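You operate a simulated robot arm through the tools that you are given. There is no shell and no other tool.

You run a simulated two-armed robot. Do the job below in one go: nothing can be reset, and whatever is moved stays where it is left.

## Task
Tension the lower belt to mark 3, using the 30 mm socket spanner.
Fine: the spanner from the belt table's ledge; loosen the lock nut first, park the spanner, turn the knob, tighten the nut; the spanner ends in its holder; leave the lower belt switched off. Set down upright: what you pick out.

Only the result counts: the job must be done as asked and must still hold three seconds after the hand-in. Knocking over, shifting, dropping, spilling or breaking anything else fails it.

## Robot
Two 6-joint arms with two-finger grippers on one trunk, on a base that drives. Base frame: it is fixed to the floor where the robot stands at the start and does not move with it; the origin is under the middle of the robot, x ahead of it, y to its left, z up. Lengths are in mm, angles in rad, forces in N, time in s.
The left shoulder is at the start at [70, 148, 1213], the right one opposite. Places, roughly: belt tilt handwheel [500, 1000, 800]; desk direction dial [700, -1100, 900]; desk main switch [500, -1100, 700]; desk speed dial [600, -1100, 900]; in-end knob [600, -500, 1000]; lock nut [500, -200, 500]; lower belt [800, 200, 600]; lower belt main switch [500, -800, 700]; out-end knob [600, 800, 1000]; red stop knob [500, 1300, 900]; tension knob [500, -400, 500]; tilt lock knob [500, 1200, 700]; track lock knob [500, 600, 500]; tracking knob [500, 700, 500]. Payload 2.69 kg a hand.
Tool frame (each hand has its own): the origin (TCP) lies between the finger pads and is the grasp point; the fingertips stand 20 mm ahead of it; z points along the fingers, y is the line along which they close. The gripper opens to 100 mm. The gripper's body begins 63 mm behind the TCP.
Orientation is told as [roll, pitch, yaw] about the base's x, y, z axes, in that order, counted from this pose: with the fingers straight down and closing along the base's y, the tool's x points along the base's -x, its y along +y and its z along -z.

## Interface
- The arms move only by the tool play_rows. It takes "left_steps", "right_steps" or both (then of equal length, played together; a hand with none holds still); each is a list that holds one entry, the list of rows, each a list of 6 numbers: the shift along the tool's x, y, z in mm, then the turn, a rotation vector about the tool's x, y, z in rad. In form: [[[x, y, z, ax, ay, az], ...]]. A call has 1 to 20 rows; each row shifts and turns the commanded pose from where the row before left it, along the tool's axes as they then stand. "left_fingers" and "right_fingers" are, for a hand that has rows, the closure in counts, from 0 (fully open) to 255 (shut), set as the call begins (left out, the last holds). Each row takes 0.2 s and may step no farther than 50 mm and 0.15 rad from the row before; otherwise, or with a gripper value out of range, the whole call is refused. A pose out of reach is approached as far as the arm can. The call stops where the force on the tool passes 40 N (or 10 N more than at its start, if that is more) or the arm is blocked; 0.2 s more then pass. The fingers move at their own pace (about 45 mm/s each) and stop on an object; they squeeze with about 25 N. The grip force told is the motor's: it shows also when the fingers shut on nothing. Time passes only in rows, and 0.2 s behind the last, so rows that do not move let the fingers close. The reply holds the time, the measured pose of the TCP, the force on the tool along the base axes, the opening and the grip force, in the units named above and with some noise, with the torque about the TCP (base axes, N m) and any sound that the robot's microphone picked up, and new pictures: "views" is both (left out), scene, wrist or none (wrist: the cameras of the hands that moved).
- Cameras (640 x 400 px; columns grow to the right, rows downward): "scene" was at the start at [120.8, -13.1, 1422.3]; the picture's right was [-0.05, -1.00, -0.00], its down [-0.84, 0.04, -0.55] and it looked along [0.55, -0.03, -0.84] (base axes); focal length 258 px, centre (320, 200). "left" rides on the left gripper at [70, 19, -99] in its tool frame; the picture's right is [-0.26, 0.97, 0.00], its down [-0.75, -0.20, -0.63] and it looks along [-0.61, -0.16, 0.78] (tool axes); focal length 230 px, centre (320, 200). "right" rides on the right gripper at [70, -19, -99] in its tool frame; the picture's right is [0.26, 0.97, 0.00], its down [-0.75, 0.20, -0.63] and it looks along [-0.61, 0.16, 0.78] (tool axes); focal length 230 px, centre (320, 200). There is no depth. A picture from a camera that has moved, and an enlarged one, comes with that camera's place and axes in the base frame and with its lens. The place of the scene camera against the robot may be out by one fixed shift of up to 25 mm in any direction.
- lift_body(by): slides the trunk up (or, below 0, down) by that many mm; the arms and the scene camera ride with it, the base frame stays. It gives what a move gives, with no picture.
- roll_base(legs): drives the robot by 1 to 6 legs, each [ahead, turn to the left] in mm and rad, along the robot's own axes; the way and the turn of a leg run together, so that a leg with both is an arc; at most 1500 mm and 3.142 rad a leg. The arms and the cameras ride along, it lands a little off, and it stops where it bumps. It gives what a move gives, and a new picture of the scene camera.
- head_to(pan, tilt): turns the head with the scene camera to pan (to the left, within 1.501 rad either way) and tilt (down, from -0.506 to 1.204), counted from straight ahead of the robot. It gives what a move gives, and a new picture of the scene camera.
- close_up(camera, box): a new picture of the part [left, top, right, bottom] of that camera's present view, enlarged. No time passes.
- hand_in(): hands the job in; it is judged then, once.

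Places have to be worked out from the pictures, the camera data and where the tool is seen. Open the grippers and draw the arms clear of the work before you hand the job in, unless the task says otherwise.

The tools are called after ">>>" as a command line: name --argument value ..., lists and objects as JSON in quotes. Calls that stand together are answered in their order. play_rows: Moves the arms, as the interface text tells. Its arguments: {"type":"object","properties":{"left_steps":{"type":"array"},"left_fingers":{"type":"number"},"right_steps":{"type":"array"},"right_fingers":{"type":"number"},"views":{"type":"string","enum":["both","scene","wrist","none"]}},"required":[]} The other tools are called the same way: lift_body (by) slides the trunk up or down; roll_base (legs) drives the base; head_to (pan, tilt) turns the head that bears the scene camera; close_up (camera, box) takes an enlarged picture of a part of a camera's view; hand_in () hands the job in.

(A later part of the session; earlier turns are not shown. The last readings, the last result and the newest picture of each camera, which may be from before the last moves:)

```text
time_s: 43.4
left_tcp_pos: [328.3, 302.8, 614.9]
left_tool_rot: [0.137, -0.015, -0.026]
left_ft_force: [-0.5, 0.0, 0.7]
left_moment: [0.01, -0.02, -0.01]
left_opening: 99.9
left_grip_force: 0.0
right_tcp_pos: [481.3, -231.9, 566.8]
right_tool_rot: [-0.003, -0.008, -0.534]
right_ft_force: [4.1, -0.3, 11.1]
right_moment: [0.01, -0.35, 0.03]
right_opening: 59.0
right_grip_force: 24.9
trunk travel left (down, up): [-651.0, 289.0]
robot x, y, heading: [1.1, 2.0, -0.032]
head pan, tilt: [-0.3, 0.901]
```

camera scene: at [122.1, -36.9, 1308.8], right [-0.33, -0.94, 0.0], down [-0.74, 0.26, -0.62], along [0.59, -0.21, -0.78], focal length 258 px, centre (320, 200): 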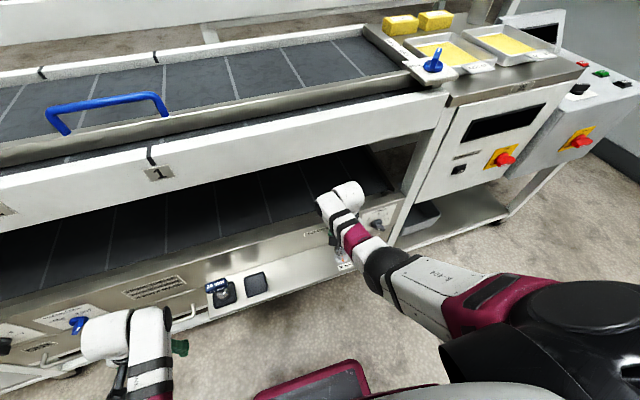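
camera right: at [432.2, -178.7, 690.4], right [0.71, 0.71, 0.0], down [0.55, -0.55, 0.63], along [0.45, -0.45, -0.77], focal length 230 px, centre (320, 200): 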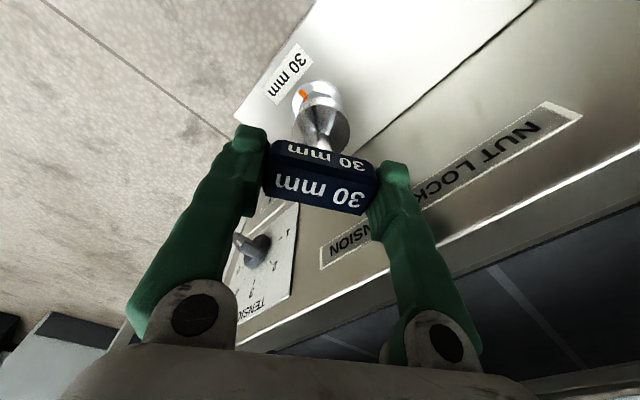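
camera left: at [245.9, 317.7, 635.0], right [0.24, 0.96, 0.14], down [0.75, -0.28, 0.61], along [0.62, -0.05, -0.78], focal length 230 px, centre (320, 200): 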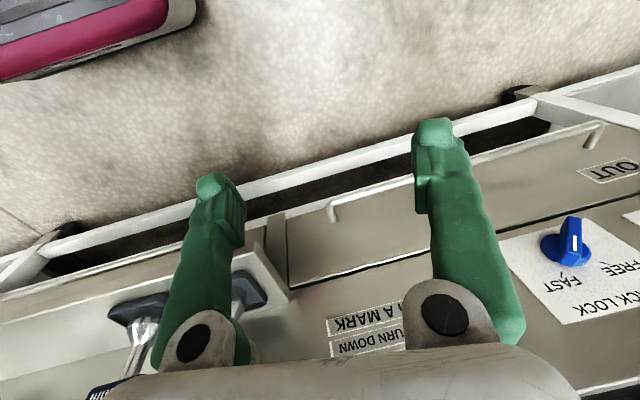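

No drop through 30° and almost no torque, so the hex isn't engaging; lateral force suggests the socket is ~1 mm too far toward me. I lift 25 mm to inspect the nut and the spanner.

>>> play_rows --right_steps '[[[0, 0, -5, 0, 0, 0], [0, 0, -10, 0, 0, 0], [0, 0, -15, 0, 0, 0], [0, 0, 0, 0, 0, 0]]]' --views "none"

>>> close_up --camera "right" --box '[240, 70, 400, 170]'

>>> close_up --camera "scene" --box '[310, 236, 358, 266]'

```text
time_s: 44.4
left_tcp_pos: [328.6, 302.1, 615.5]
left_tool_rot: [0.14, -0.014, -0.026]
left_ft_force: [0.5, 1.1, -1.0]
left_moment: [0.02, 0.02, -0.04]
left_opening: 100.0
left_grip_force: 0.1
right_tcp_pos: [481.8, -232.2, 593.8]
right_tool_rot: [-0.002, -0.002, -0.536]
right_ft_force: [0.0, -0.3, -2.2]
right_moment: [-0.01, 0.02, -0.01]
right_opening: 58.8
right_grip_force: 24.5
trunk travel left (down, up): [-651.0, 289.0]
robot x, y, heading: [-0.4, -1.0, -0.038]
head pan, tilt: [-0.3, 0.901]
```

```text
4.00 times, centred on (320, 120) of right
camera zoom: at [411.3, -211.9, 692.2], right [0.27, 0.96, 0.0], down [0.75, -0.21, 0.63], along [0.61, -0.17, -0.78], focal length 920 px, centre (320, 520)
```

zoom: 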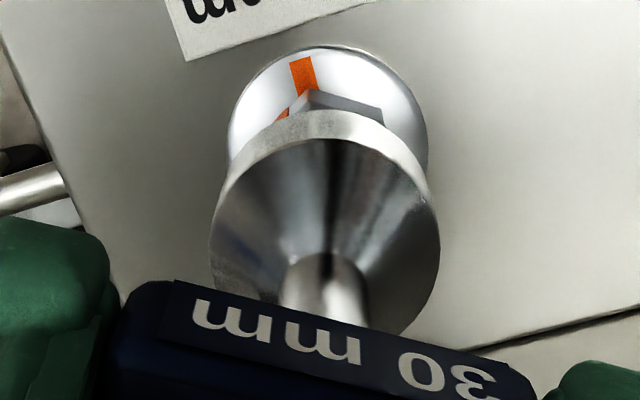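

```text
13.33 times, centred on (334, 251) of scene
camera zoom: at [122.1, -36.8, 1308.8], right [-0.33, -0.94, 0.0], down [-0.74, 0.26, -0.62], along [0.59, -0.21, -0.78], focal length 3435 px, centre (133, -480)
```

zoom: 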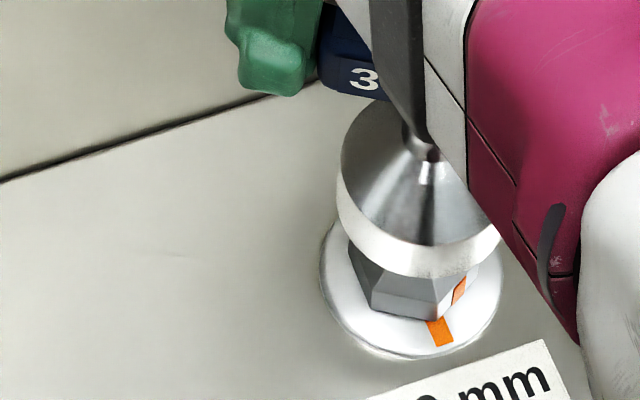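

The nut's orange mark has moved counter-clockwise away from the washer mark: the spanner was in fact seated (TCP z≈566) and has loosened the nut by about 30°. I reseat it at the same yaw and turn further to make it properly loose.

>>> play_rows --right_steps '[[[-0.4, 0.7, 15, 0, 0, 0], [0, 0, 8, 0, 0, 0], [0, 0, 3, 0, 0, 0], [0, 0, 2, 0, 0, 0], [0, 0, 1.5, 0, 0, 0], [0, 0, 0, 0, 0, 0]]]' --views "none"

```text
time_s: 45.8
left_tcp_pos: [328.4, 302.7, 614.3]
left_tool_rot: [0.14, -0.016, -0.024]
left_ft_force: [0.2, 0.2, 0.3]
left_moment: [0.0, 0.02, 0.01]
left_opening: 100.0
left_grip_force: 0.1
right_tcp_pos: [481.3, -232.1, 565.6]
right_tool_rot: [-0.002, -0.009, -0.535]
right_ft_force: [-2.4, 0.9, 10.1]
right_moment: [0.13, 0.47, 0.01]
right_opening: 59.2
right_grip_force: 24.9
trunk travel left (down, up): [-651.0, 289.0]
robot x, y, heading: [0.4, 1.3, -0.036]
head pan, tilt: [-0.3, 0.901]
```

Seated again with 10 N. I turn counter-clockwise a further 0.5 rad.

>>> play_rows --right_steps '[[[0, 0, -0.7, 0, 0, 0], [0, 0, 0, 0, 0, -0.08], [0, 0, 0, 0, 0, -0.08], [0, 0, 0, 0, 0, -0.08], [0, 0, 0, 0, 0, -0.08], [0, 0, 0, 0, 0, -0.08], [0, 0, 0, 0, 0, -0.08], [0, 0, 0, 0, 0, 0]]]' --views "none"

>>> close_up --camera "right" --box '[240, 70, 400, 170]'

```text
time_s: 47.6
left_tcp_pos: [328.8, 302.3, 614.2]
left_tool_rot: [0.139, -0.013, -0.025]
left_ft_force: [-0.1, 0.9, 0.2]
left_moment: [-0.03, -0.01, -0.03]
left_opening: 99.9
left_grip_force: 0.2
right_tcp_pos: [481.2, -232.1, 566.2]
right_tool_rot: [-0.003, -0.003, -0.056]
right_ft_force: [2.1, -0.1, 0.7]
right_moment: [0.06, -0.21, 0.05]
right_opening: 58.9
right_grip_force: 25.3
trunk travel left (down, up): [-651.0, 289.0]
robot x, y, heading: [3.0, 1.2, -0.038]
head pan, tilt: [-0.3, 0.901]
```

```text
4.00 times, centred on (320, 120) of right
camera zoom: at [410.2, -245.7, 664.3], right [-0.2, 0.98, 0.0], down [0.76, 0.16, 0.63], along [0.62, 0.13, -0.78], focal length 920 px, centre (320, 520)
```

zoom: 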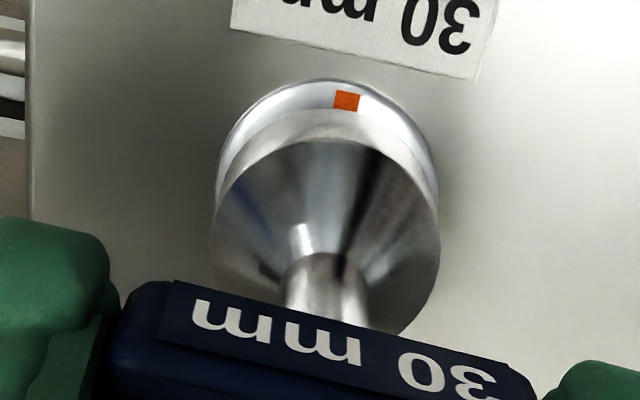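

Turned about 57° in total with no resistance. I turn a further 0.5 rad to reach about a quarter turn.

>>> play_rows --right_steps '[[[-0.5, 0, 0.5, 0, 0, -0.09], [0, 0, 0, 0, 0, -0.09], [0, 0, 0, 0, 0, -0.09], [0, 0, 0, 0, 0, -0.09], [0, 0, 0, 0, 0, -0.09], [0, 0, 0, 0, 0, -0.09], [0, 0, 0, 0, 0, 0]]]' --views "none"

>>> play_rows --right_steps '[[[0, 0, -8, 0, 0, 0], [0, 0, -12, 0, 0, 0], [0, 0, -15, 0, 0, 0], [0, 0, 0, 0, 0, 0]]]' --views "none"

>>> close_up --camera "scene" --box '[310, 236, 358, 266]'

>>> close_up --camera "right" --box '[240, 70, 400, 170]'

```text
time_s: 49.2
left_tcp_pos: [328.6, 302.8, 614.3]
left_tool_rot: [0.138, -0.016, -0.025]
left_ft_force: [-0.7, 0.4, -0.8]
left_moment: [-0.02, 0.02, 0.02]
left_opening: 100.0
left_grip_force: 0.1
right_tcp_pos: [480.4, -231.4, 564.6]
right_tool_rot: [-0.005, -0.002, 0.484]
right_ft_force: [2.4, 2.3, 6.7]
right_moment: [0.26, -0.23, -0.04]
right_opening: 59.1
right_grip_force: 24.4
trunk travel left (down, up): [-651.0, 289.0]
robot x, y, heading: [-1.3, 1.3, -0.037]
head pan, tilt: [-0.3, 0.901]
```

```text
time_s: 50.2
left_tcp_pos: [328.3, 302.7, 614.8]
left_tool_rot: [0.14, -0.013, -0.025]
left_ft_force: [0.1, 0.7, -0.3]
left_moment: [0.01, -0.01, 0.01]
left_opening: 100.1
left_grip_force: 0.1
right_tcp_pos: [481.0, -231.9, 600.2]
right_tool_rot: [-0.003, 0.0, 0.483]
right_ft_force: [0.4, 0.0, -2.6]
right_moment: [0.03, -0.01, -0.05]
right_opening: 59.3
right_grip_force: 25.6
trunk travel left (down, up): [-651.0, 289.0]
robot x, y, heading: [1.1, -1.2, -0.041]
head pan, tilt: [-0.3, 0.901]
```

```text
13.33 times, centred on (334, 251) of scene
camera zoom: at [122.3, -36.9, 1308.8], right [-0.33, -0.94, 0.0], down [-0.74, 0.26, -0.62], along [0.59, -0.21, -0.78], focal length 3435 px, centre (133, -480)
```

zoom: 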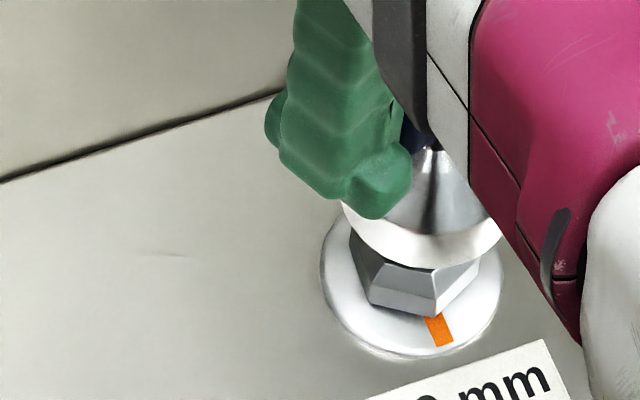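

```text
4.00 times, centred on (320, 120) of right
camera zoom: at [427.6, -280.5, 698.8], right [-0.68, 0.74, 0.0], down [0.57, 0.53, 0.63], along [0.47, 0.42, -0.78], focal length 920 px, centre (320, 520)
```

zoom: 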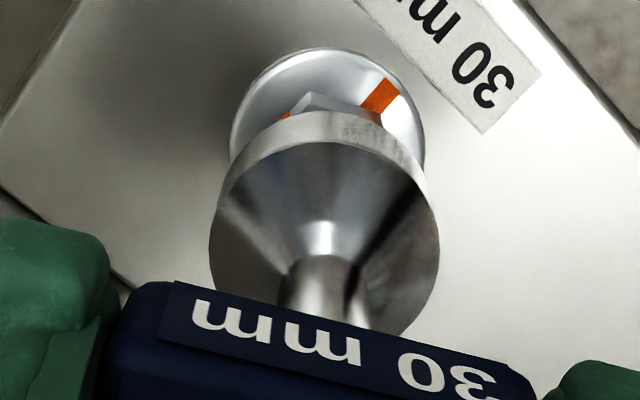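

The nut is loosened by about 88°. Now I lift the spanner clear, draw it back to [450, -185] and turn it to yaw -0.47 ready for the base turn to the holder.

>>> play_rows --right_steps '[[[0, 0, -10, 0, 0, 0.136], [0, 0, -10, 0, 0, 0.136], [0, 0, -10, 0, 0, 0.136], [0, 0, 0, 0, 0, 0.136], [0, 0, 0, 0, 0, 0.136], [0, 0, 0, 0, 0, 0.136], [0, 0, 0, 0, 0, 0.136], [0, 0, 0, 0, 0, 0]]]' --views "none"

```text
time_s: 52.0
left_tcp_pos: [328.5, 301.9, 614.5]
left_tool_rot: [0.139, -0.014, -0.027]
left_ft_force: [-1.0, 0.0, -0.4]
left_moment: [0.0, 0.04, -0.02]
left_opening: 99.8
left_grip_force: 0.0
right_tcp_pos: [481.4, -230.7, 630.3]
right_tool_rot: [0.0, -0.004, -0.47]
right_ft_force: [0.4, 0.2, -3.0]
right_moment: [0.01, -0.02, 0.01]
right_opening: 59.0
right_grip_force: 24.8
trunk travel left (down, up): [-651.0, 289.0]
robot x, y, heading: [3.2, 1.4, -0.037]
head pan, tilt: [-0.3, 0.901]
```

>>> play_rows --right_steps '[[[24, 13.5, 0, 0, 0, 0], [24, 13.5, 0, 0, 0, 0], [0, 0, 0, 0, 0, 0]]]' --views "none"

>>> roll_base --legs '[[0, 0.52]]'

```text
time_s: 52.8
left_tcp_pos: [328.6, 302.5, 615.4]
left_tool_rot: [0.14, -0.013, -0.027]
left_ft_force: [-1.1, 0.4, 0.4]
left_moment: [0.01, -0.02, 0.01]
left_opening: 100.0
left_grip_force: 0.1
right_tcp_pos: [451.8, -184.4, 629.1]
right_tool_rot: [-0.001, -0.002, -0.469]
right_ft_force: [0.1, -0.4, -2.2]
right_moment: [-0.02, 0.03, 0.01]
right_opening: 58.9
right_grip_force: 25.0
trunk travel left (down, up): [-651.0, 289.0]
robot x, y, heading: [-0.4, 2.5, -0.036]
head pan, tilt: [-0.3, 0.901]
```

```text
time_s: 54.7
left_tcp_pos: [137.6, 425.3, 614.8]
left_tool_rot: [0.138, -0.014, 0.49]
left_ft_force: [-0.4, -0.7, 0.3]
left_moment: [0.01, -0.03, -0.02]
left_opening: 100.1
left_grip_force: 0.1
right_tcp_pos: [483.2, 62.5, 629.0]
right_tool_rot: [-0.001, -0.003, 0.047]
right_ft_force: [-0.5, -0.1, -1.7]
right_moment: [0.01, 0.0, 0.0]
right_opening: 59.5
right_grip_force: 24.3
trunk travel left (down, up): [-651.0, 289.0]
robot x, y, heading: [3.9, -1.0, 0.482]
head pan, tilt: [-0.3, 0.901]
camera scene: at [119.6, 26.9, 1308.8], right [0.18, -0.98, 0.0], down [-0.77, -0.14, -0.62], along [0.61, 0.11, -0.78], focal length 258 px, centre (320, 200)
```

scene: 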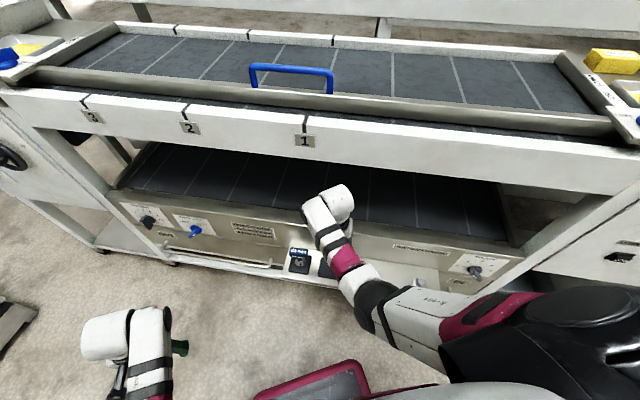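

I shift to the holder position ([480, 68.5]) and check the tray against the socket in the wrist view before lowering.

>>> play_rows --right_steps '[[[2.9, 6.1, 0, 0, 0, -0.01], [0, 0, 15, 0, 0, 0], [0, 0, 15, 0, 0, 0], [0, 0, 15, 0, 0, 0], [0, 0, 0, 0, 0, 0]]]' --views "none"

>>> close_up --camera "right" --box '[220, 30, 420, 155]'

>>> close_up --camera "scene" --box '[280, 235, 360, 285]'

```text
time_s: 55.9
left_tcp_pos: [137.4, 424.1, 613.3]
left_tool_rot: [0.138, -0.014, 0.491]
left_ft_force: [-0.5, -0.5, 0.2]
left_moment: [0.02, 0.0, -0.01]
left_opening: 100.0
left_grip_force: 0.2
right_tcp_pos: [482.3, 68.4, 583.4]
right_tool_rot: [-0.002, -0.002, 0.056]
right_ft_force: [0.5, -0.2, -2.5]
right_moment: [-0.02, -0.04, 0.01]
right_opening: 59.2
right_grip_force: 25.0
trunk travel left (down, up): [-651.0, 289.0]
robot x, y, heading: [-1.2, -0.8, 0.482]
head pan, tilt: [-0.3, 0.901]
```

```text
3.20 times, centred on (320, 92) of right
camera zoom: at [411.9, 46.1, 683.0], right [-0.31, 0.95, 0.0], down [0.74, 0.24, 0.63], along [0.6, 0.19, -0.77], focal length 736 px, centre (320, 544)
```

zoom: 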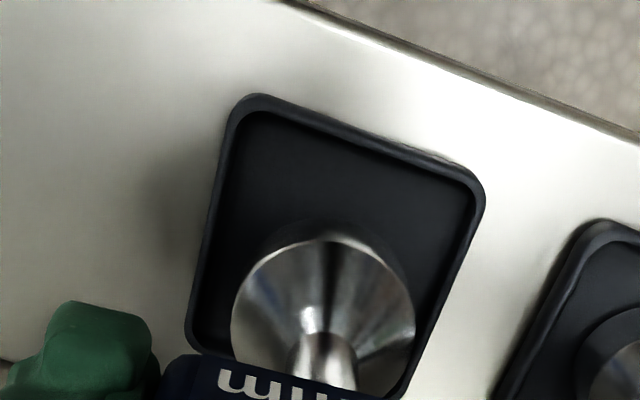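

```text
8.00 times, centred on (320, 260) of scene
camera zoom: at [119.6, 26.7, 1308.8], right [0.18, -0.98, 0.0], down [-0.77, -0.14, -0.62], along [0.61, 0.11, -0.78], focal length 2061 px, centre (320, -280)
```

zoom: 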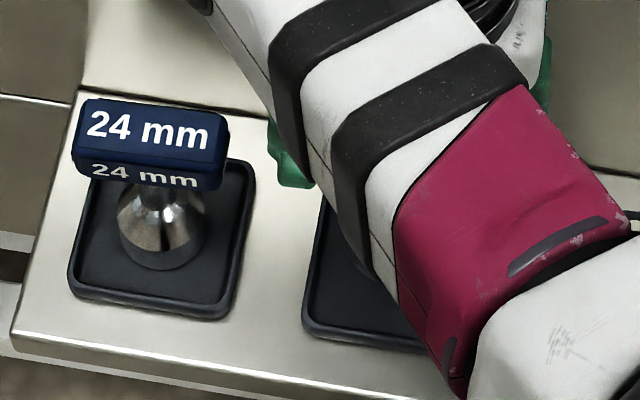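

The socket is over the tray. I correct 2 mm and lower, the last part in 2 mm steps.

>>> play_rows --right_steps '[[[2, 0, 8, 0, 0, 0], [0, 0, 8, 0, 0, 0], [0, 0, 3, 0, 0, 0], [0, 0, 0, 0, 0, 0]]]' --views "none"

>>> play_rows --right_steps '[[[0, 0, 2, 0, 0, 0], [0, 0, 2, 0, 0, 0], [0, 0, 0, 0, 0, 0]]]' --views "none"

```text
time_s: 56.9
left_tcp_pos: [136.5, 425.1, 614.7]
left_tool_rot: [0.141, -0.014, 0.491]
left_ft_force: [-0.9, -0.5, -1.1]
left_moment: [-0.02, -0.02, -0.03]
left_opening: 99.9
left_grip_force: 0.0
right_tcp_pos: [479.0, 67.7, 565.0]
right_tool_rot: [-0.002, -0.003, 0.055]
right_ft_force: [-0.2, -0.2, -2.6]
right_moment: [0.03, -0.02, -0.05]
right_opening: 59.0
right_grip_force: 25.3
trunk travel left (down, up): [-651.0, 289.0]
robot x, y, heading: [2.7, -1.0, 0.481]
head pan, tilt: [-0.3, 0.901]
```

```text
time_s: 57.7
left_tcp_pos: [137.9, 425.9, 613.3]
left_tool_rot: [0.139, -0.014, 0.491]
left_ft_force: [0.0, 0.0, 0.0]
left_moment: [-0.01, 0.02, 0.0]
left_opening: 100.0
left_grip_force: 0.2
right_tcp_pos: [480.9, 68.8, 560.8]
right_tool_rot: [-0.001, -0.005, 0.056]
right_ft_force: [-1.0, -0.6, -3.2]
right_moment: [0.0, -0.03, -0.02]
right_opening: 58.9
right_grip_force: 25.5
trunk travel left (down, up): [-651.0, 289.0]
robot x, y, heading: [-1.8, -2.0, 0.472]
head pan, tilt: [-0.3, 0.901]
```

>>> play_rows --right_steps '[[[0, 0, 1, 0, 0, 0], [0, 0, 1, 0, 0, 0], [0, 0, 0, 0, 0, 0]]]' --views "none"

```text
time_s: 58.5
left_tcp_pos: [136.6, 425.4, 614.6]
left_tool_rot: [0.139, -0.014, 0.489]
left_ft_force: [0.1, -0.6, -0.1]
left_moment: [0.0, -0.01, -0.01]
left_opening: 100.0
left_grip_force: 0.1
right_tcp_pos: [479.6, 67.4, 558.8]
right_tool_rot: [0.0, -0.006, 0.055]
right_ft_force: [1.1, 0.6, -2.6]
right_moment: [0.0, 0.04, 0.01]
right_opening: 59.2
right_grip_force: 24.9
trunk travel left (down, up): [-651.0, 289.0]
robot x, y, heading: [0.6, -0.6, 0.474]
head pan, tilt: [-0.3, 0.901]
```

>>> play_rows --right_steps '[[[0, 0, 0.8, 0, 0, 0], [0, 0, 0.8, 0, 0, 0], [0, 0, 0, 0, 0, 0]]]' --views "none"

```text
time_s: 59.3
left_tcp_pos: [136.2, 426.1, 614.5]
left_tool_rot: [0.138, -0.013, 0.49]
left_ft_force: [-0.3, -1.2, 0.9]
left_moment: [-0.01, -0.03, 0.01]
left_opening: 100.0
left_grip_force: 0.1
right_tcp_pos: [480.1, 67.5, 557.8]
right_tool_rot: [-0.003, -0.006, 0.056]
right_ft_force: [-0.6, -1.7, 6.4]
right_moment: [-0.23, 0.1, 0.02]
right_opening: 59.2
right_grip_force: 25.1
trunk travel left (down, up): [-651.0, 289.0]
robot x, y, heading: [-1.6, 2.0, 0.478]
head pan, tilt: [-0.3, 0.901]
```

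Contact with the tray at z≈557.8. I ease off half a millimetre and open to 80 mm to release.

>>> play_rows --right_steps '[[[0, 0, -0.6, 0, 0, 0], [0, 0, 0, 0, 0, 0]]]' --views "none"

>>> play_rows --right_steps '[[[0, 0, 0, 0, 0, 0], [0, 0, 0, 0, 0, 0], [0, 0, 0, 0, 0, 0], [0, 0, 0, 0, 0, 0]]]' --right_fingers 51 --views "wrist"

```text
time_s: 59.9
left_tcp_pos: [136.1, 424.5, 614.2]
left_tool_rot: [0.139, -0.016, 0.489]
left_ft_force: [-0.9, -1.3, 0.1]
left_moment: [0.0, 0.01, -0.01]
left_opening: 100.0
left_grip_force: 0.0
right_tcp_pos: [479.5, 67.3, 557.9]
right_tool_rot: [-0.001, -0.006, 0.056]
right_ft_force: [1.9, -2.1, 4.8]
right_moment: [-0.24, -0.09, 0.04]
right_opening: 59.1
right_grip_force: 24.4
trunk travel left (down, up): [-651.0, 289.0]
robot x, y, heading: [1.8, 2.3, 0.475]
head pan, tilt: [-0.3, 0.901]
```

```text
time_s: 60.9
left_tcp_pos: [136.3, 425.1, 615.0]
left_tool_rot: [0.14, -0.014, 0.49]
left_ft_force: [-0.2, 0.8, 0.2]
left_moment: [0.01, -0.03, -0.02]
left_opening: 99.9
left_grip_force: 0.0
right_tcp_pos: [480.3, 68.4, 557.8]
right_tool_rot: [-0.002, -0.003, 0.056]
right_ft_force: [-0.4, 0.0, 0.1]
right_moment: [0.0, 0.06, 0.03]
right_opening: 79.9
right_grip_force: 0.2
trunk travel left (down, up): [-651.0, 289.0]
robot x, y, heading: [2.4, 0.7, 0.48]
head pan, tilt: [-0.3, 0.901]
camera right: at [409.7, 45.8, 656.2], right [-0.31, 0.95, 0.0], down [0.74, 0.24, 0.63], along [0.6, 0.19, -0.77], focal length 230 px, centre (320, 200)
```

right: 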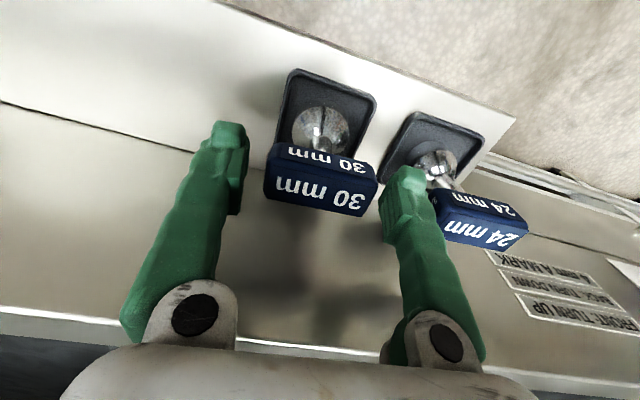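

The 30 mm spanner stands upright in its holder. I raise the right hand clear and tuck the left hand farther out to the side.

>>> play_rows --right_steps '[[[0, 0, -20, 0, 0, 0], [0, 0, -25, 0, 0, 0], [0, 0, -25, 0, 0, 0], [0, 0, -20, 0, 0, 0], [0, 0, 0, 0, 0, 0]]]' --left_steps '[[[22, 16, 0, 0, 0, 0], [22, 16, 0, 0, 0, 0], [22, 16, 0, 0, 0, 0], [20, 16, 0, 0, 0, 0], [0, 0, 0, 0, 0, 0]]]'

>>> close_up --camera "right" --box '[200, 30, 456, 190]'

```text
time_s: 62.1
left_tcp_pos: [32.6, 441.8, 621.8]
left_tool_rot: [0.139, -0.015, 0.491]
left_ft_force: [-1.0, -0.7, 0.6]
left_moment: [-0.05, 0.0, 0.01]
left_opening: 99.9
left_grip_force: 0.0
right_tcp_pos: [477.9, 68.4, 646.6]
right_tool_rot: [-0.002, -0.004, 0.055]
right_ft_force: [0.6, 0.8, -0.1]
right_moment: [0.0, -0.03, -0.05]
right_opening: 80.1
right_grip_force: 0.1
trunk travel left (down, up): [-651.0, 289.0]
robot x, y, heading: [0.8, -2.5, 0.477]
head pan, tilt: [-0.3, 0.901]
camera scene: at [120.1, 26.7, 1308.8], right [0.18, -0.98, 0.0], down [-0.77, -0.14, -0.62], along [0.61, 0.11, -0.78], focal length 258 px, centre (320, 200)
camera right: at [409.2, 46.6, 745.4], right [-0.31, 0.95, 0.0], down [0.74, 0.24, 0.63], along [0.6, 0.19, -0.78], focal length 230 px, centre (320, 200)
camera left: at [-31.9, 412.0, 721.8], right [-0.22, 0.96, 0.14], down [0.79, 0.1, 0.61], along [0.57, 0.24, -0.78], focal length 230 px, centre (320, 200)
```

scene: 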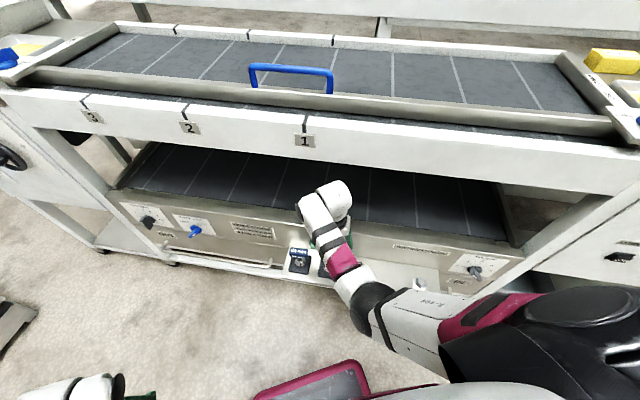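
right: 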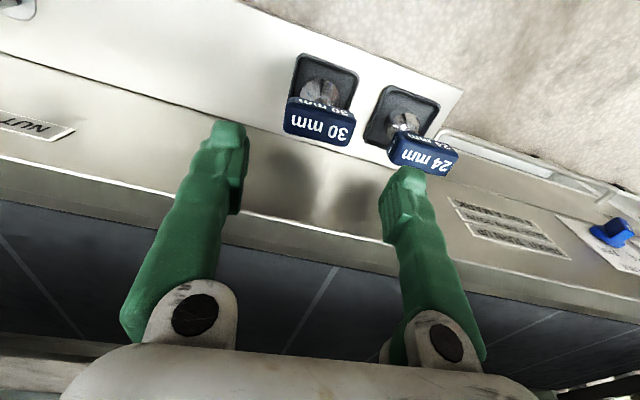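
left: 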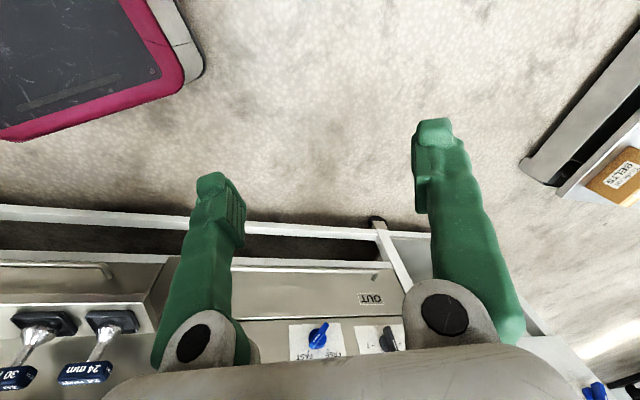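

```text
2.50 times, centred on (328, 110) of right
camera zoom: at [409.2, 46.6, 745.4], right [-0.31, 0.95, 0.0], down [0.74, 0.24, 0.63], along [0.6, 0.19, -0.78], focal length 575 px, centre (300, 425)
```

zoom: 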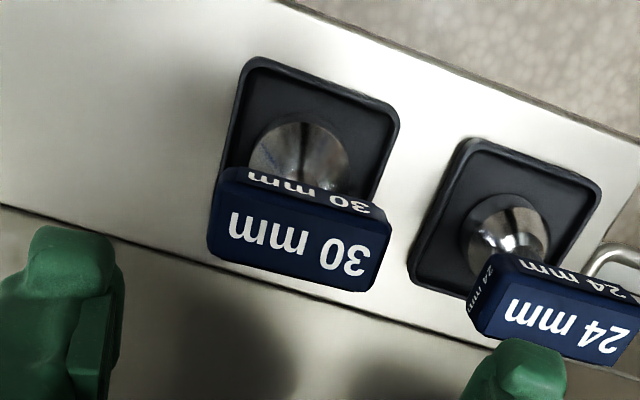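

Everything stands fine. I turn the base right by 0.78 rad toward the tension knob.

>>> roll_base --legs '[[0, -0.78]]'

>>> head_to --pan -0.2 --tilt 0.85

```text
time_s: 64.5
left_tcp_pos: [334.3, 291.4, 621.2]
left_tool_rot: [0.14, -0.014, -0.292]
left_ft_force: [0.8, -0.8, 0.5]
left_moment: [-0.01, 0.01, 0.0]
left_opening: 100.0
left_grip_force: 0.1
right_tcp_pos: [387.9, -287.1, 646.1]
right_tool_rot: [-0.001, -0.001, -0.726]
right_ft_force: [0.3, -0.4, 0.8]
right_moment: [0.02, 0.01, 0.0]
right_opening: 79.9
right_grip_force: 0.1
trunk travel left (down, up): [-651.0, 289.0]
robot x, y, heading: [-0.3, -0.6, -0.302]
head pan, tilt: [-0.3, 0.901]
camera scene: at [110.5, -67.5, 1308.8], right [-0.57, -0.82, 0.0], down [-0.65, 0.45, -0.62], along [0.51, -0.35, -0.78], focal length 258 px, centre (320, 200)
```

scene: 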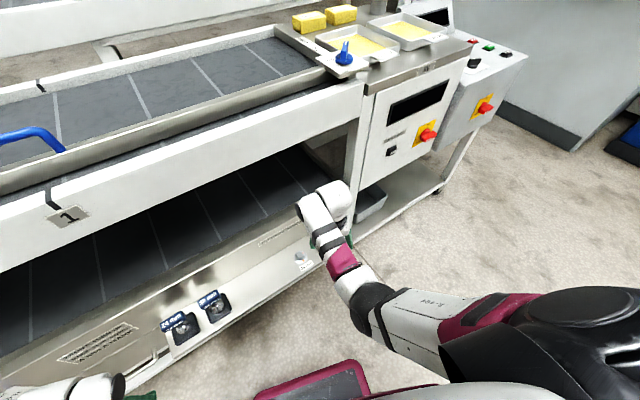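

```text
time_s: 65.2
left_tcp_pos: [333.9, 290.9, 622.0]
left_tool_rot: [0.139, -0.013, -0.291]
left_ft_force: [-0.4, 0.0, -0.1]
left_moment: [0.02, -0.02, 0.0]
left_opening: 100.0
left_grip_force: 0.0
right_tcp_pos: [388.9, -287.8, 646.7]
right_tool_rot: [-0.002, -0.003, -0.726]
right_ft_force: [-0.7, 0.4, 0.5]
right_moment: [0.01, 0.01, -0.04]
right_opening: 80.1
right_grip_force: 0.0
trunk travel left (down, up): [-651.0, 289.0]
robot x, y, heading: [-2.5, -2.7, -0.305]
head pan, tilt: [-0.201, 0.85]
camera scene: at [116.7, -62.5, 1312.7], right [-0.48, -0.88, 0.0], down [-0.66, 0.36, -0.66], along [0.58, -0.32, -0.75], focal length 258 px, centre (320, 200)
```

scene: 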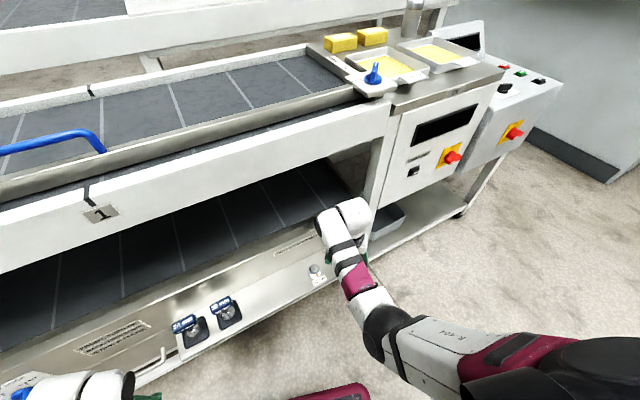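

I rotate the right hand to yaw 0 here so its camera faces the dial squarely.

>>> play_rows --right_steps '[[[0, 0, 0, 0, 0, -0.145], [0, 0, 0, 0, 0, -0.145], [0, 0, 0, 0, 0, -0.145], [0, 0, 0, 0, 0, -0.145], [0, 0, 0, 0, 0, -0.145], [0, 0, 0, 0, 0, 0]]]' --views "wrist"

```text
time_s: 66.6
left_tcp_pos: [334.3, 290.7, 620.8]
left_tool_rot: [0.14, -0.015, -0.291]
left_ft_force: [-1.1, 0.2, 0.0]
left_moment: [0.01, 0.0, -0.03]
left_opening: 100.0
left_grip_force: 0.0
right_tcp_pos: [386.8, -288.1, 647.5]
right_tool_rot: [-0.002, -0.002, 0.003]
right_ft_force: [-0.1, -0.5, -0.4]
right_moment: [-0.02, 0.02, 0.0]
right_opening: 80.0
right_grip_force: 0.1
trunk travel left (down, up): [-651.0, 289.0]
robot x, y, heading: [1.7, -0.0, -0.307]
head pan, tilt: [-0.201, 0.85]
camera right: at [317.2, -306.1, 745.5], right [-0.26, 0.97, 0.0], down [0.75, 0.2, 0.63], along [0.61, 0.16, -0.78], focal length 230 px, centre (320, 200)
```

right: 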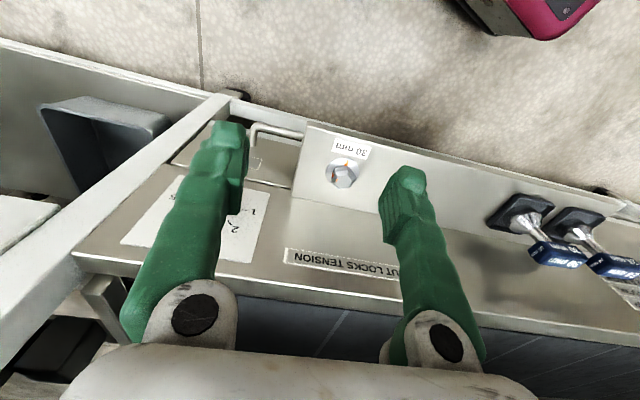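

I move the hand in front of the dial (y≈-385) to see the knob between the fingers.

>>> play_rows --right_steps '[[[0, -35, 0, 0, 0, 0], [0, -35, 0, 0, 0, 0], [0, -28, 0, 0, 0, 0], [0, 0, 0, 0, 0, 0]]]' --views "wrist"

>>> close_up --camera "right" --box '[230, 140, 390, 240]'

```text
time_s: 67.6
left_tcp_pos: [334.5, 291.3, 621.0]
left_tool_rot: [0.137, -0.013, -0.291]
left_ft_force: [-0.8, -1.0, -0.1]
left_moment: [0.04, -0.02, 0.03]
left_opening: 99.8
left_grip_force: 0.0
right_tcp_pos: [387.8, -385.0, 649.5]
right_tool_rot: [-0.004, -0.004, 0.0]
right_ft_force: [0.1, 0.2, -0.3]
right_moment: [0.04, 0.0, -0.01]
right_opening: 79.9
right_grip_force: 0.1
trunk travel left (down, up): [-651.0, 289.0]
robot x, y, heading: [-2.7, 1.5, -0.305]
head pan, tilt: [-0.201, 0.85]
camera right: at [317.9, -403.4, 747.0], right [-0.26, 0.97, 0.0], down [0.75, 0.2, 0.63], along [0.61, 0.16, -0.78], focal length 230 px, centre (320, 200)
```

right: 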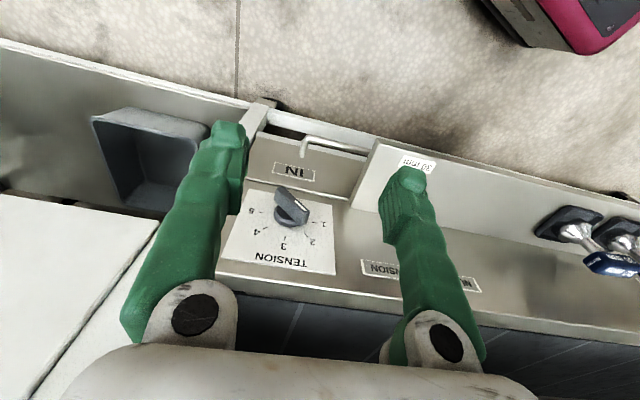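

```text
4.00 times, centred on (310, 190) of right
camera zoom: at [317.9, -403.4, 747.0], right [-0.26, 0.97, 0.0], down [0.75, 0.2, 0.63], along [0.61, 0.16, -0.78], focal length 920 px, centre (360, 240)
```

zoom: 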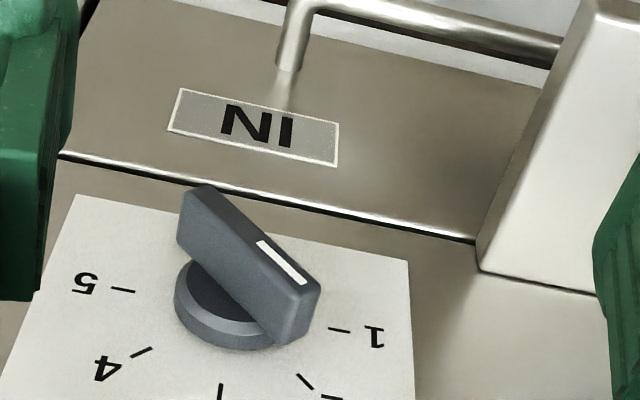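

Stereo gives: panel plane x≈541, knob centre ≈[-390 y, 514 z], wing 56 mm long from x≈506 to the disc, pointer at -45° (mark 2). My plan is to straddle the upper half of the wing with the fingers pointing straight down and close, which squares the wing to vertical = mark 3. First I lower the trunk by 120 mm for reach.

>>> lift_body --by -120

>>> play_rows --right_steps '[[[-10, 0, -15, 0, 0, 0], [-20, -1, -20, 0, 0, 0], [-25, -1, -25, 0, 0, 0], [-25, -1, -20, 0, 0, 0], [-20, -1, -10, 0, 0, 0], [0, 0, 0, 0, 0, 0]]]'

```text
time_s: 69.1
left_tcp_pos: [334.0, 291.0, 501.3]
left_tool_rot: [0.139, -0.015, -0.29]
left_ft_force: [0.2, 0.2, -0.1]
left_moment: [-0.02, 0.02, 0.0]
left_opening: 100.0
left_grip_force: 0.0
right_tcp_pos: [386.8, -384.8, 528.2]
right_tool_rot: [-0.003, -0.001, 0.0]
right_ft_force: [0.1, 0.3, -0.5]
right_moment: [-0.05, 0.01, 0.01]
right_opening: 80.2
right_grip_force: 0.1
trunk travel left (down, up): [-531.0, 409.0]
robot x, y, heading: [1.5, -2.1, -0.304]
head pan, tilt: [-0.201, 0.85]
```

```text
time_s: 70.5
left_tcp_pos: [334.4, 291.0, 502.3]
left_tool_rot: [0.139, -0.014, -0.292]
left_ft_force: [0.0, -0.5, 0.6]
left_moment: [-0.01, 0.02, -0.01]
left_opening: 100.0
left_grip_force: 0.0
right_tcp_pos: [487.4, -388.5, 619.8]
right_tool_rot: [-0.005, -0.002, 0.0]
right_ft_force: [-0.2, -0.7, -0.2]
right_moment: [0.03, 0.0, -0.01]
right_opening: 80.0
right_grip_force: 0.0
trunk travel left (down, up): [-531.0, 409.0]
robot x, y, heading: [-0.3, -1.3, -0.303]
head pan, tilt: [-0.201, 0.85]
camera scene: at [116.5, -62.7, 1192.8], right [-0.48, -0.88, 0.0], down [-0.66, 0.36, -0.66], along [0.58, -0.32, -0.75], focal length 258 px, centre (320, 200)
camera right: at [416.9, -407.2, 717.9], right [-0.26, 0.97, 0.0], down [0.75, 0.2, 0.63], along [0.61, 0.16, -0.78], focal length 230 px, centre (320, 200)
```

scene: 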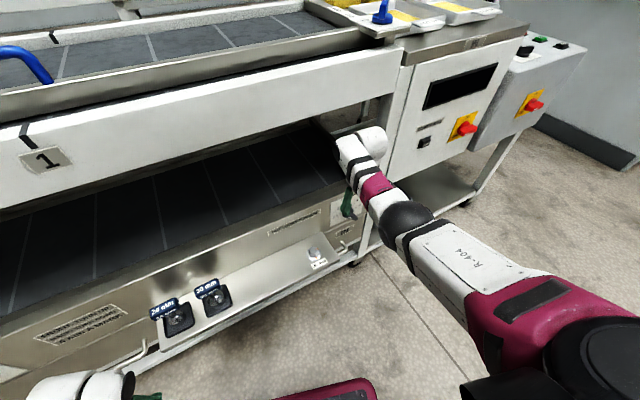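
right: 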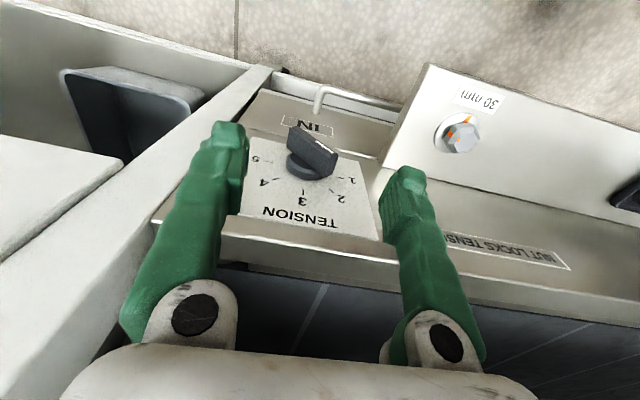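

The dial lies between the fingers. I zoom to refine the knob centre from this nearer viewpoint.

>>> close_up --camera "right" --box '[230, 110, 390, 210]'

```text
4.00 times, centred on (310, 160) of right
camera zoom: at [416.9, -407.2, 717.9], right [-0.26, 0.97, 0.0], down [0.75, 0.2, 0.63], along [0.61, 0.16, -0.78], focal length 920 px, centre (360, 360)
```

zoom: 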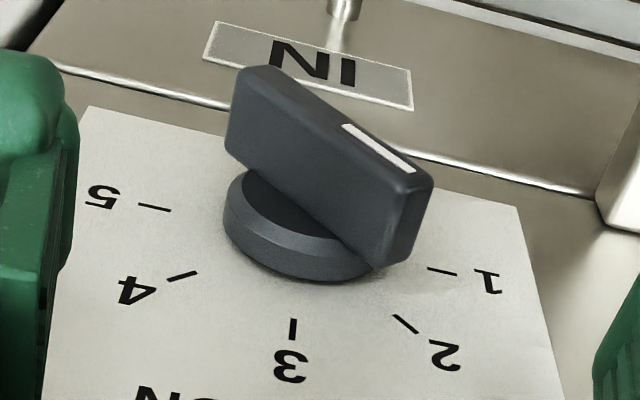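

Refined: knob centre y≈-390.2, z≈515, panel x≈541. I move above it and come down to TCP ≈[512, -390.2, 535], fingers straddling the wing's upper half without touching.

>>> play_rows --right_steps '[[[-12, -1.7, 0, 0, 0, 0], [-12.5, 0, 0, 0, 0, 0], [0, 0, 25, 0, 0, 0], [0, 0, 25, 0, 0, 0], [0, 0, 0, 0, 0, 0]]]'

>>> close_up --camera "right" --box '[200, 60, 440, 210]'

```text
time_s: 71.7
left_tcp_pos: [335.0, 289.9, 501.7]
left_tool_rot: [0.138, -0.013, -0.29]
left_ft_force: [1.0, -1.6, 0.2]
left_moment: [0.05, 0.0, -0.03]
left_opening: 99.8
left_grip_force: 0.1
right_tcp_pos: [482.7, -390.9, 577.6]
right_tool_rot: [-0.004, -0.001, 0.002]
right_ft_force: [-0.9, -0.9, 0.4]
right_moment: [-0.03, 0.0, 0.0]
right_opening: 79.9
right_grip_force: 0.0
right hand out of reach, approached as far as the arm can: row 2, 3, 4
trunk travel left (down, up): [-531.0, 409.0]
robot x, y, heading: [-6.2, -1.8, -0.304]
head pan, tilt: [-0.201, 0.85]
camera scene: at [116.7, -62.4, 1192.7], right [-0.48, -0.88, 0.0], down [-0.66, 0.36, -0.66], along [0.58, -0.32, -0.75], focal length 258 px, centre (320, 200)
camera right: at [413.2, -409.0, 676.6], right [-0.26, 0.97, 0.0], down [0.75, 0.2, 0.63], along [0.61, 0.16, -0.78], focal length 230 px, centre (320, 200)
```

scene: 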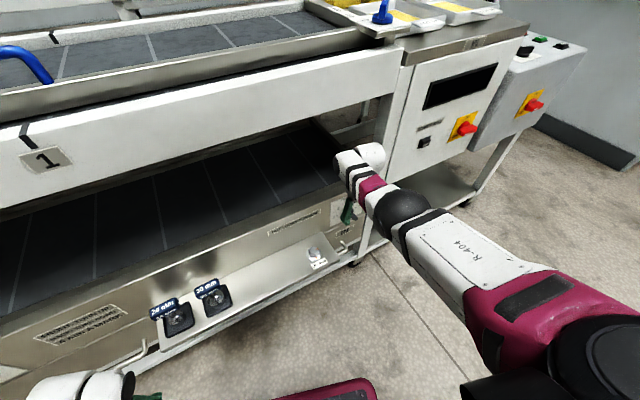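
right: 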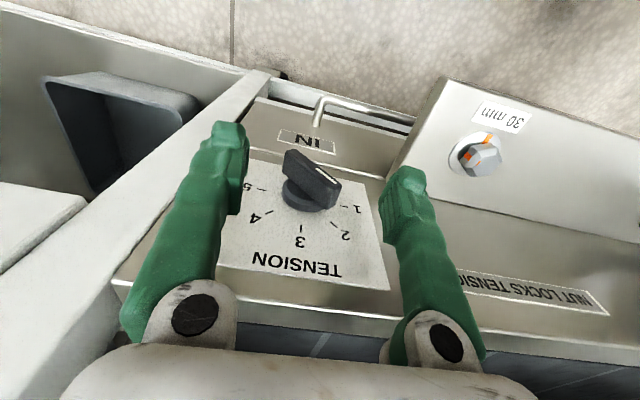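

```text
2.67 times, centred on (320, 135) of right
camera zoom: at [413.2, -409.0, 676.6], right [-0.26, 0.97, 0.0], down [0.75, 0.2, 0.63], along [0.61, 0.16, -0.78], focal length 614 px, centre (320, 373)
```

zoom: 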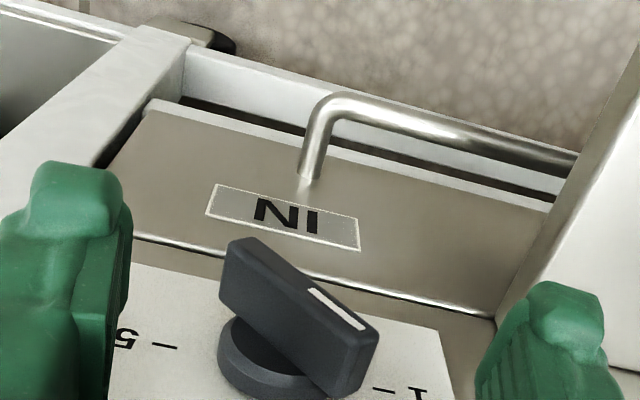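

The arm is at its outer limit here, so I'll bring the base closer: first retract the right hand (and the left a bit), then drive ahead 70 mm.

>>> play_rows --right_steps '[[[30, 0, 0, 0, 0, 0], [30, 0, 5, 0, 0, 0], [25, 0, 5, 0, 0, 0], [0, 0, 0, 0, 0, 0]]]' --left_steps '[[[20, 8, 0, 0, 0, 0], [20, 8, 0, 0, 0, 0], [15, 6, 0, 0, 0, 0], [0, 0, 0, 0, 0, 0]]]' --views "none"

```text
time_s: 72.7
left_tcp_pos: [288.2, 329.0, 503.1]
left_tool_rot: [0.139, -0.015, -0.29]
left_ft_force: [-0.4, 0.0, -1.0]
left_moment: [0.01, -0.01, 0.01]
left_opening: 100.0
left_grip_force: 0.0
right_tcp_pos: [398.5, -392.3, 568.4]
right_tool_rot: [-0.004, 0.0, -0.001]
right_ft_force: [0.1, -0.1, 0.4]
right_moment: [0.02, -0.01, -0.01]
right_opening: 80.4
right_grip_force: 0.1
trunk travel left (down, up): [-531.0, 409.0]
robot x, y, heading: [-0.9, -2.9, -0.307]
head pan, tilt: [-0.201, 0.85]
```

Both hands are retracted; I drive 70 mm ahead.

>>> roll_base --legs '[[70, 0]]'

```text
time_s: 73.7
left_tcp_pos: [357.4, 306.0, 503.6]
left_tool_rot: [0.139, -0.014, -0.293]
left_ft_force: [0.3, 0.0, 0.6]
left_moment: [-0.01, -0.01, -0.02]
left_opening: 100.1
left_grip_force: 0.1
right_tcp_pos: [467.0, -414.5, 567.2]
right_tool_rot: [-0.003, -0.003, -0.003]
right_ft_force: [-1.1, -0.2, -0.2]
right_moment: [0.02, 0.03, -0.01]
right_opening: 80.0
right_grip_force: 0.0
trunk travel left (down, up): [-531.0, 409.0]
robot x, y, heading: [67.6, -19.7, -0.305]
head pan, tilt: [-0.201, 0.85]
camera scene: at [185.5, -84.1, 1192.6], right [-0.48, -0.88, 0.0], down [-0.66, 0.36, -0.66], along [0.58, -0.32, -0.75], focal length 258 px, centre (320, 200)
```

scene: 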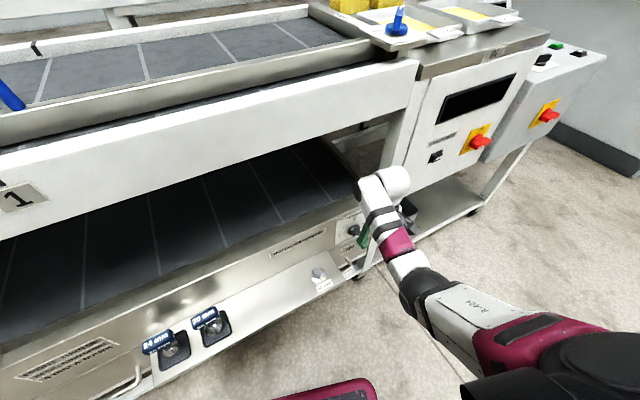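

Now I raise, center on the knob's y, and go forward above it.

>>> play_rows --right_steps '[[[0, 12, -25, 0, 0, 0], [0, 12.3, -25, 0, 0, 0], [-15, 0, 0, 0, 0, 0], [-15, 0, 0, 0, 0, 0], [-14, 0, 0, 0, 0, 0], [0, 0, 0, 0, 0, 0]]]'

>>> close_up --camera "right" --box '[200, 60, 440, 210]'

```text
time_s: 75.1
left_tcp_pos: [355.9, 306.6, 504.1]
left_tool_rot: [0.14, -0.014, -0.293]
left_ft_force: [-0.8, 0.6, -0.5]
left_moment: [-0.01, 0.0, -0.04]
left_opening: 99.8
left_grip_force: 0.0
right_tcp_pos: [509.8, -388.7, 618.3]
right_tool_rot: [-0.004, -0.001, -0.002]
right_ft_force: [-0.1, 0.4, 0.4]
right_moment: [0.02, 0.0, 0.0]
right_opening: 79.9
right_grip_force: 0.0
trunk travel left (down, up): [-531.0, 409.0]
robot x, y, heading: [67.7, -20.8, -0.302]
head pan, tilt: [-0.201, 0.85]
camera scene: at [184.3, -83.8, 1192.8], right [-0.48, -0.88, 0.0], down [-0.66, 0.36, -0.66], along [0.58, -0.32, -0.75], focal length 258 px, centre (320, 200)
camera right: at [440.0, -407.2, 717.2], right [-0.26, 0.97, 0.0], down [0.75, 0.2, 0.63], along [0.61, 0.16, -0.78], focal length 230 px, centre (320, 200)
```

scene: 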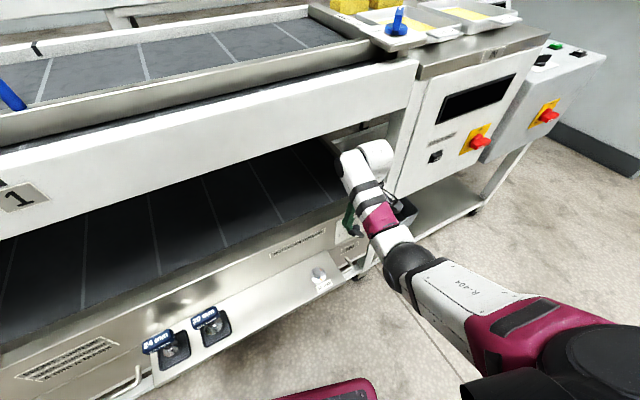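
right: 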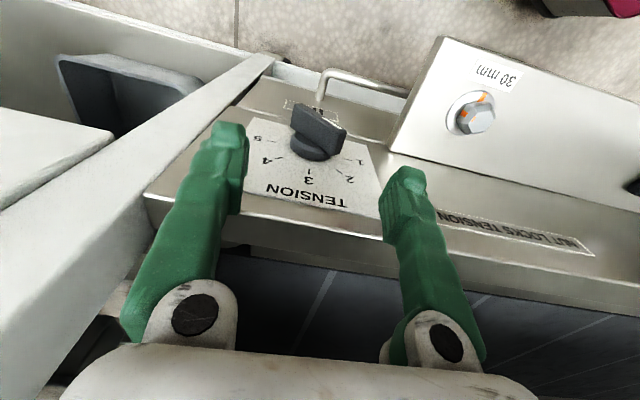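

```text
2.67 times, centred on (320, 135) of right
camera zoom: at [440.0, -407.2, 717.2], right [-0.26, 0.97, 0.0], down [0.75, 0.2, 0.63], along [0.61, 0.16, -0.78], focal length 614 px, centre (320, 373)
```

zoom: 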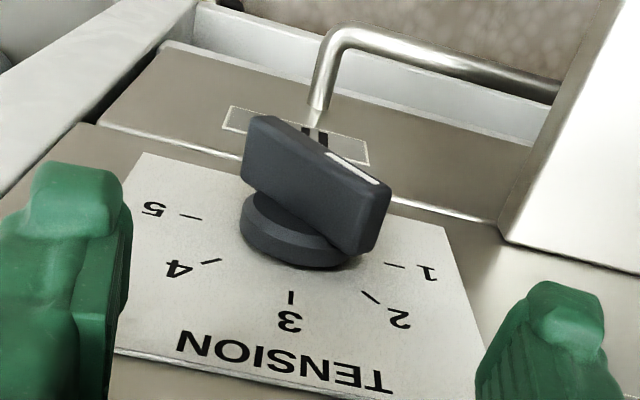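

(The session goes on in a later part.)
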